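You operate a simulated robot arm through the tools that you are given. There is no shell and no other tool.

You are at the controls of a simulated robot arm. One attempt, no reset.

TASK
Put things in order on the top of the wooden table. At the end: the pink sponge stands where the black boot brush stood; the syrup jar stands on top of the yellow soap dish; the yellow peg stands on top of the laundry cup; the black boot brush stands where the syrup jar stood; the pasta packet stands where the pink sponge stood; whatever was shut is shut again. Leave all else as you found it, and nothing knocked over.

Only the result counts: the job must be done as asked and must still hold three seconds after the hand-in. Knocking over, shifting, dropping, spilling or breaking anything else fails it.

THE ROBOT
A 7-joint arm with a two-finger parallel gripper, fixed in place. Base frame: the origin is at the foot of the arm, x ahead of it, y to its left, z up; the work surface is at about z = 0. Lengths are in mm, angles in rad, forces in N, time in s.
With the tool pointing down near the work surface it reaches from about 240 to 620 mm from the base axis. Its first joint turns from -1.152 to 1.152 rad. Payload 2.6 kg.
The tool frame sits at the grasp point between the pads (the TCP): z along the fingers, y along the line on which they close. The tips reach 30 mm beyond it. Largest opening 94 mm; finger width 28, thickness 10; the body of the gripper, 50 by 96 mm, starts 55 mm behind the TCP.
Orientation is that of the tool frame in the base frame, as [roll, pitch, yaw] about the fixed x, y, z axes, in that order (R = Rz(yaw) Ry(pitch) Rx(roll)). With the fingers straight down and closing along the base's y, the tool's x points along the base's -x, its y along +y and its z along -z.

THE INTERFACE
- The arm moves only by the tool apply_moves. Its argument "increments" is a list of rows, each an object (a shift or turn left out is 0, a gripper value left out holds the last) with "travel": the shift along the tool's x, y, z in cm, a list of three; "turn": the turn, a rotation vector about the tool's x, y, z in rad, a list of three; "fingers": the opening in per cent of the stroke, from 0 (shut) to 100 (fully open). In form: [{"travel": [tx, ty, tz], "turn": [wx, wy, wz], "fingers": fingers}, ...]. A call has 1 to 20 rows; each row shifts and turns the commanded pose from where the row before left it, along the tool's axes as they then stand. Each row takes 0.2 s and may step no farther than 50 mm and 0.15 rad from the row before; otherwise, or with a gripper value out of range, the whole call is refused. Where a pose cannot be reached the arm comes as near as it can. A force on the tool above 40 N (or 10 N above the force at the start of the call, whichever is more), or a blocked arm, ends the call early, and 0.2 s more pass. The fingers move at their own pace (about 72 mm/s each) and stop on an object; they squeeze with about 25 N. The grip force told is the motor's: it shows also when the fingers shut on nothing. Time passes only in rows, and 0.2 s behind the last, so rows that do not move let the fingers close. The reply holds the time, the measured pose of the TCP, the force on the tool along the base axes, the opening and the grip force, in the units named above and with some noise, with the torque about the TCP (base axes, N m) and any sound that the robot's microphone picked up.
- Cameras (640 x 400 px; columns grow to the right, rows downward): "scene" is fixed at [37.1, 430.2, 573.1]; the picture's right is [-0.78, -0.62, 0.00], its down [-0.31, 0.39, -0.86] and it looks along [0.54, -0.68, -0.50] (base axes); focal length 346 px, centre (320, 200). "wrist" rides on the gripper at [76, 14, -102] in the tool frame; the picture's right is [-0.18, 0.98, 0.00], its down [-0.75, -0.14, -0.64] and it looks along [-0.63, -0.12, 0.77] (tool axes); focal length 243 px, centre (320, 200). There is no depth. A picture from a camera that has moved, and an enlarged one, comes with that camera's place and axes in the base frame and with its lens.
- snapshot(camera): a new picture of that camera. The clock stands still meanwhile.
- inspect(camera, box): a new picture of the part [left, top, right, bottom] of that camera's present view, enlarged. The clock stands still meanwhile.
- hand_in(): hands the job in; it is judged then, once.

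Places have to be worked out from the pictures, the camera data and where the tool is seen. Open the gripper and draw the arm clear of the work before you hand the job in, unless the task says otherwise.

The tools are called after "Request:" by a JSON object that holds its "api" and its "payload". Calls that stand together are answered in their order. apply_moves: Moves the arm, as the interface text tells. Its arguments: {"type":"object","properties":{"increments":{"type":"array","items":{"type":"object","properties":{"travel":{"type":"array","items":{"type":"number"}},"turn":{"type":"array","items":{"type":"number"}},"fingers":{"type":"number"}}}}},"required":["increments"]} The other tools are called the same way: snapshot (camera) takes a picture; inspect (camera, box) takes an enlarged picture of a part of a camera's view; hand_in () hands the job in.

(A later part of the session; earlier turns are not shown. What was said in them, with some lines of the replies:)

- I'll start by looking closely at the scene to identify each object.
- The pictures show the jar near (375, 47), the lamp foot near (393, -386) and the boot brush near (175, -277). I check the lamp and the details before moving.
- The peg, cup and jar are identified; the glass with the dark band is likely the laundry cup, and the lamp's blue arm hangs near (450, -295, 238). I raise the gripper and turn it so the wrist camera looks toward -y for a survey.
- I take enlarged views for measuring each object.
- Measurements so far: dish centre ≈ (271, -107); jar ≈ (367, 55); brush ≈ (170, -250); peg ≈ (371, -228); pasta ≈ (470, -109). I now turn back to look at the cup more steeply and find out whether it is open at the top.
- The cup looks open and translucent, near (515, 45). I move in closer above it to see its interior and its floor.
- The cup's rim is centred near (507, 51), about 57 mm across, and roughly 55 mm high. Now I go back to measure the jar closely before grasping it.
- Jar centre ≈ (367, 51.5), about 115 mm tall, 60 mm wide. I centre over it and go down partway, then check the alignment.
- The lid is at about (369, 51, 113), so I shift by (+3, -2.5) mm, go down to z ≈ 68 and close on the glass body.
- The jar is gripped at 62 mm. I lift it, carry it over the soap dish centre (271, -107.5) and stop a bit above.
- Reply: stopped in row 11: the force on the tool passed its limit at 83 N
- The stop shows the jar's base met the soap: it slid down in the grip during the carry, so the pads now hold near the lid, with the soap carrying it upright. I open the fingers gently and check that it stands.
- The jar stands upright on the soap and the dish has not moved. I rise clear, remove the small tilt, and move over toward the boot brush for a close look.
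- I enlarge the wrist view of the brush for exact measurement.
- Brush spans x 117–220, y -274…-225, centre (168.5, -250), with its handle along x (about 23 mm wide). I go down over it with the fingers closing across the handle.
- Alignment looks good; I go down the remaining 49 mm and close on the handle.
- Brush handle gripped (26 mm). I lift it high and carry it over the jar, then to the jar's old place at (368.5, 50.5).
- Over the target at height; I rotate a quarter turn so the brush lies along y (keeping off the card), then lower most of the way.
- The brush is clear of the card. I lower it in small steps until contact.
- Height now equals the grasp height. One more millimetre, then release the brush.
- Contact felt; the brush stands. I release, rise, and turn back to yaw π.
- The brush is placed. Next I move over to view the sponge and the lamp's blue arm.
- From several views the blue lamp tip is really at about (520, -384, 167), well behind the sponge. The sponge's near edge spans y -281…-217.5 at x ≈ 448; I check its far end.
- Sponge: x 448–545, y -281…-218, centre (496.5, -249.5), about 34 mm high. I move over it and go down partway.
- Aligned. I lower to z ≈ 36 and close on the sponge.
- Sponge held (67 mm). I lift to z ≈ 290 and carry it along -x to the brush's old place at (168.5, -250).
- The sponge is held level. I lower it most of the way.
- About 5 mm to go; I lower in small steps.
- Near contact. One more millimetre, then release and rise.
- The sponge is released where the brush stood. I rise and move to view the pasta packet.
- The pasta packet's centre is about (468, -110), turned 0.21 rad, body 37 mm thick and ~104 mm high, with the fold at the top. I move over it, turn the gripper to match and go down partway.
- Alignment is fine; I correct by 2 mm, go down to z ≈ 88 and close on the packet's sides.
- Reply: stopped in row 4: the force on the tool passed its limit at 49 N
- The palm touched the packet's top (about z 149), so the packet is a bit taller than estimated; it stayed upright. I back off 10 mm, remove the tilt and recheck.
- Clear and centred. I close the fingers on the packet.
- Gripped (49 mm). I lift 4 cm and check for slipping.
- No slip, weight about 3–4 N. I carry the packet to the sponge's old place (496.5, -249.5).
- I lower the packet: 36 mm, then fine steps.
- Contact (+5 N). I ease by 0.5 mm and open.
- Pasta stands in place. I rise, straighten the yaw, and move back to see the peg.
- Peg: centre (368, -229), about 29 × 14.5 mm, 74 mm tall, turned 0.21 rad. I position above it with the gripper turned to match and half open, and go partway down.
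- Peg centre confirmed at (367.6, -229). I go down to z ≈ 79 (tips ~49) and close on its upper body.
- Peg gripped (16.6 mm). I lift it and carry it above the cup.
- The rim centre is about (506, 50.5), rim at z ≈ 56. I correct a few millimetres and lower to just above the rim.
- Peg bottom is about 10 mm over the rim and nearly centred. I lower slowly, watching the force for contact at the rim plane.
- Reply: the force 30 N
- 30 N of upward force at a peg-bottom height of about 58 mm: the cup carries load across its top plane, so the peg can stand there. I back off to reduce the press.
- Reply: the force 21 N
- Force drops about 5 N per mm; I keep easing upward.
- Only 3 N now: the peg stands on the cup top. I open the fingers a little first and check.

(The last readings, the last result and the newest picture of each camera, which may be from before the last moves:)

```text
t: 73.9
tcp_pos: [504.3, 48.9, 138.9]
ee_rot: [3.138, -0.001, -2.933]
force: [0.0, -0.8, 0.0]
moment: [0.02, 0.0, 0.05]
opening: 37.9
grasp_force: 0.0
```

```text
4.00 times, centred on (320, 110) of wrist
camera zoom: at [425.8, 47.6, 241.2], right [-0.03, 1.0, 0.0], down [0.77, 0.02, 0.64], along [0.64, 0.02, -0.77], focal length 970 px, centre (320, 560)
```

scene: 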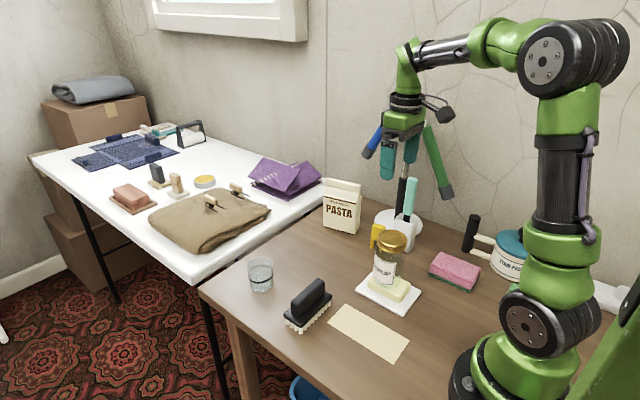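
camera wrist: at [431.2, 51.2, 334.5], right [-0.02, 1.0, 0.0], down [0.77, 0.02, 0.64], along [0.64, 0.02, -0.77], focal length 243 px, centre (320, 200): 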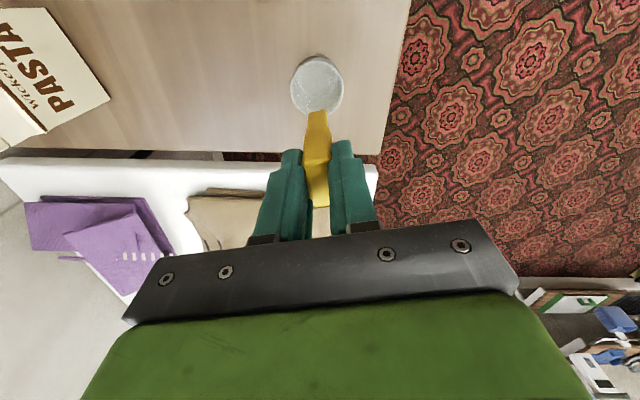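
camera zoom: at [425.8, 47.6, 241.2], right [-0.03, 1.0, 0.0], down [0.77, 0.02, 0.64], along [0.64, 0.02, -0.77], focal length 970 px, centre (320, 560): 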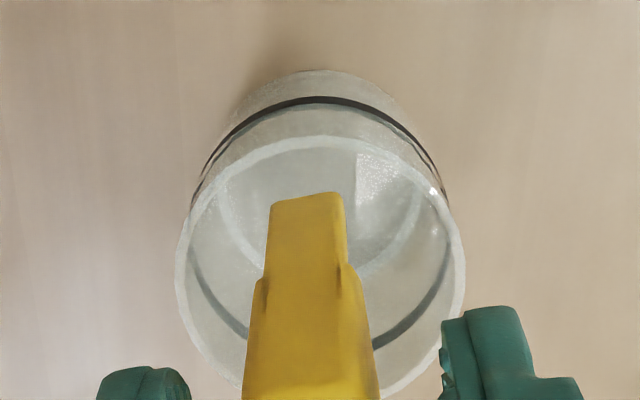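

The peg stands freely on the cup. I open wider and rise straight up, then review the whole scene.

Request:
{"api": "apply_moves", "payload": {"increments": [{"fingers": 70}, {}, {"travel": [0, 0, -2]}, {"travel": [0, 0, -4]}, {"travel": [0, 0, -4.5]}, {"travel": [0, 0, -4.5]}, {"travel": [4, 0, -2]}, {"travel": [4.5, 0, 0], "fingers": 100}, {"travel": [4.5, 0, 0]}, {}]}}

Request:
{"api": "snapshot", "payload": {"camera": "scene"}}

Request:
{"api": "snapshot", "payload": {"camera": "wrist"}}

Request:
{"api": "inspect", "payload": {"camera": "scene", "box": [240, 180, 500, 340]}}

```text
t: 76.1
tcp_pos: [377.8, 23.5, 309.5]
ee_rot: [3.141, 0.0, -2.933]
force: [0.5, -0.4, 0.2]
moment: [-0.02, 0.01, -0.01]
opening: 93.9
grasp_force: 0.1
```

```text
taken
```

scene: 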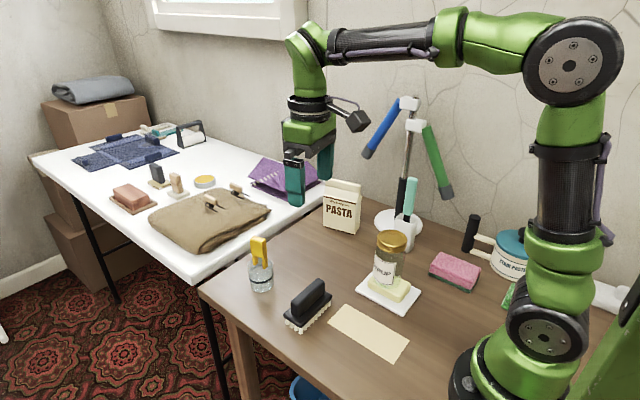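

```text
taken
camera wrist: at [299.1, 21.5, 410.6], right [-0.03, 1.0, 0.0], down [0.77, 0.02, 0.64], along [0.64, 0.02, -0.77], focal length 243 px, centre (320, 200)
```

wrist: 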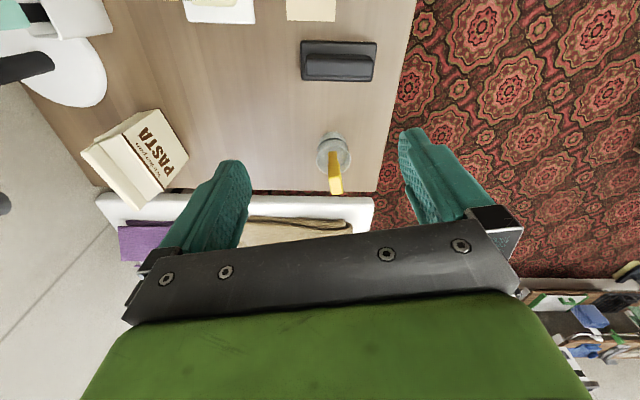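

```text
2.46 times, centred on (370, 260) of scene
camera zoom: at [37.1, 430.2, 573.1], right [-0.78, -0.62, 0.0], down [-0.31, 0.39, -0.86], along [0.54, -0.68, -0.5], focal length 851 px, centre (197, 52)
```

zoom: 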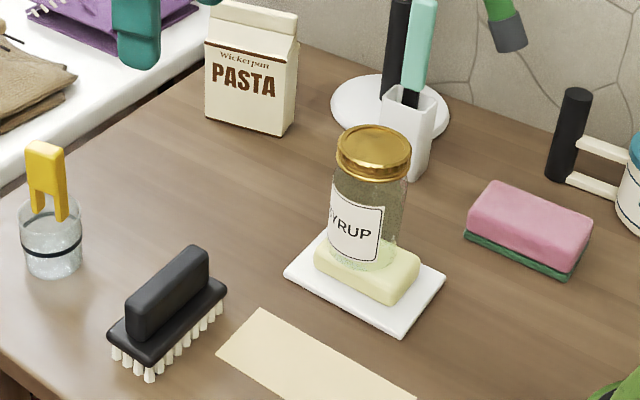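

Everything stands. I take a near-vertical look at the jar on the soap dish to verify its centring before handing in.

Request:
{"api": "apply_moves", "payload": {"increments": [{"turn": [0, 0, 0.105]}, {"turn": [0, 0, 0.105]}, {"travel": [1.95, -3.34, -1.75]}, {"travel": [1.95, -3.34, -1.75]}, {"travel": [1.95, -3.34, -1.75]}, {"travel": [1.95, -3.34, -1.75]}, {}]}}

Request:
{"api": "snapshot", "payload": {"camera": "wrist"}}

Request:
{"api": "inspect", "payload": {"camera": "wrist", "box": [240, 0, 400, 100]}}

Request:
{"api": "inspect", "payload": {"camera": "scene", "box": [340, 220, 440, 320]}}

```text
t: 77.7
tcp_pos: [299.5, -111.5, 377.7]
ee_rot: [3.139, -0.004, -3.14]
force: [-0.5, -0.3, 0.4]
moment: [0.04, -0.02, 0.0]
opening: 94.1
grasp_force: 0.1
```

```text
taken
camera wrist: at [222.4, -97.3, 480.8], right [0.18, 0.98, 0.0], down [0.75, -0.14, 0.64], along [0.63, -0.12, -0.77], focal length 243 px, centre (320, 200)
```

wrist: 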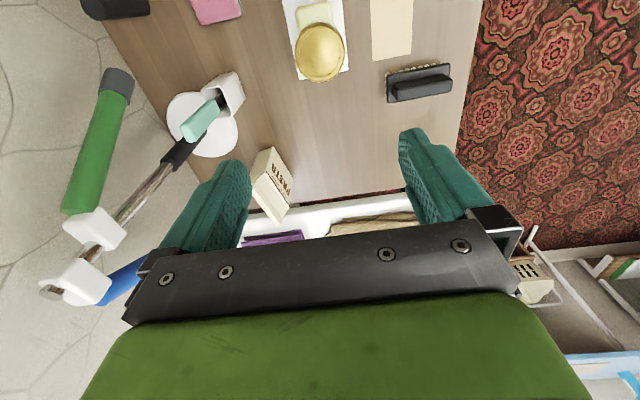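

```text
4.00 times, centred on (320, 50) of wrist
camera zoom: at [222.4, -97.3, 480.8], right [0.18, 0.98, 0.0], down [0.75, -0.14, 0.64], along [0.63, -0.12, -0.77], focal length 970 px, centre (320, 800)
```

zoom: 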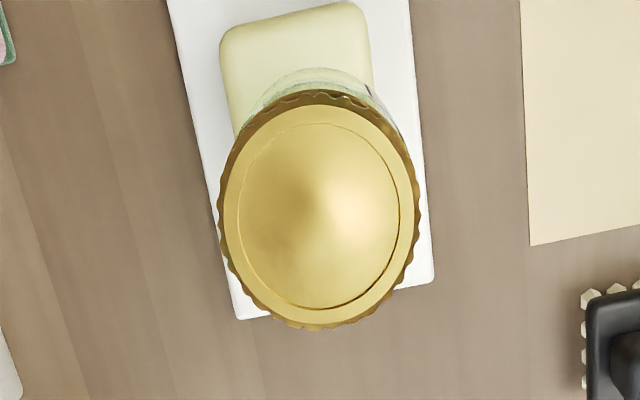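

```text
4.00 times, centred on (390, 270) of scene
camera zoom: at [37.1, 430.2, 573.1], right [-0.78, -0.62, 0.0], down [-0.31, 0.39, -0.86], along [0.54, -0.68, -0.5], focal length 1383 px, centre (40, -80)
```

zoom: 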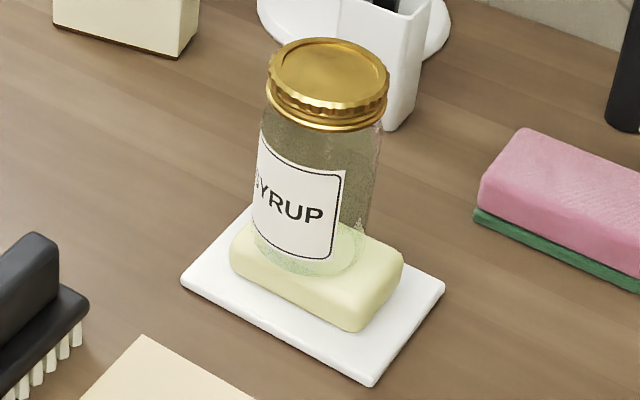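

The jar is centred on the soap (about (272, -105)) and upright, the sponge, brush, packet and peg all stand in their places, and the gripper is open and clear. I hand in.

Request:
{"api": "hand_in", "payload": {}}

```text
The job is handed in.
```

I made all five moves and handed the job in. Everything was standing when I last looked, with the gripper open and the arm clear.

| Item | Where it stands now |
|---|---|
| Syrup jar | Upright and centred on the soap on the yellow soap dish, lid still on |
| Black boot brush | On the jar's old spot, turned a quarter turn so it stays off the card lying beside it |
| Pink sponge | On the brush's old spot |
| Pasta packet | On the sponge's old spot, kept at its original angle |
| Yellow peg | On top of the laundry cup |

- **Jar contact:** the jar slid down in the grip while I carried it. It met the soap with a spike of about 83 N, but the dish did not move and the jar stood straight.
- **Packet contact:** the gripper's palm touched the top of the pasta packet with about 49 N before I gripped it. The packet stayed upright.
- **Laundry cup:** it looks open at the top, but the peg met firm support level with the rim and stands there. The cup may have shifted by about 1 mm.

I opened nothing, so there was nothing to shut again.
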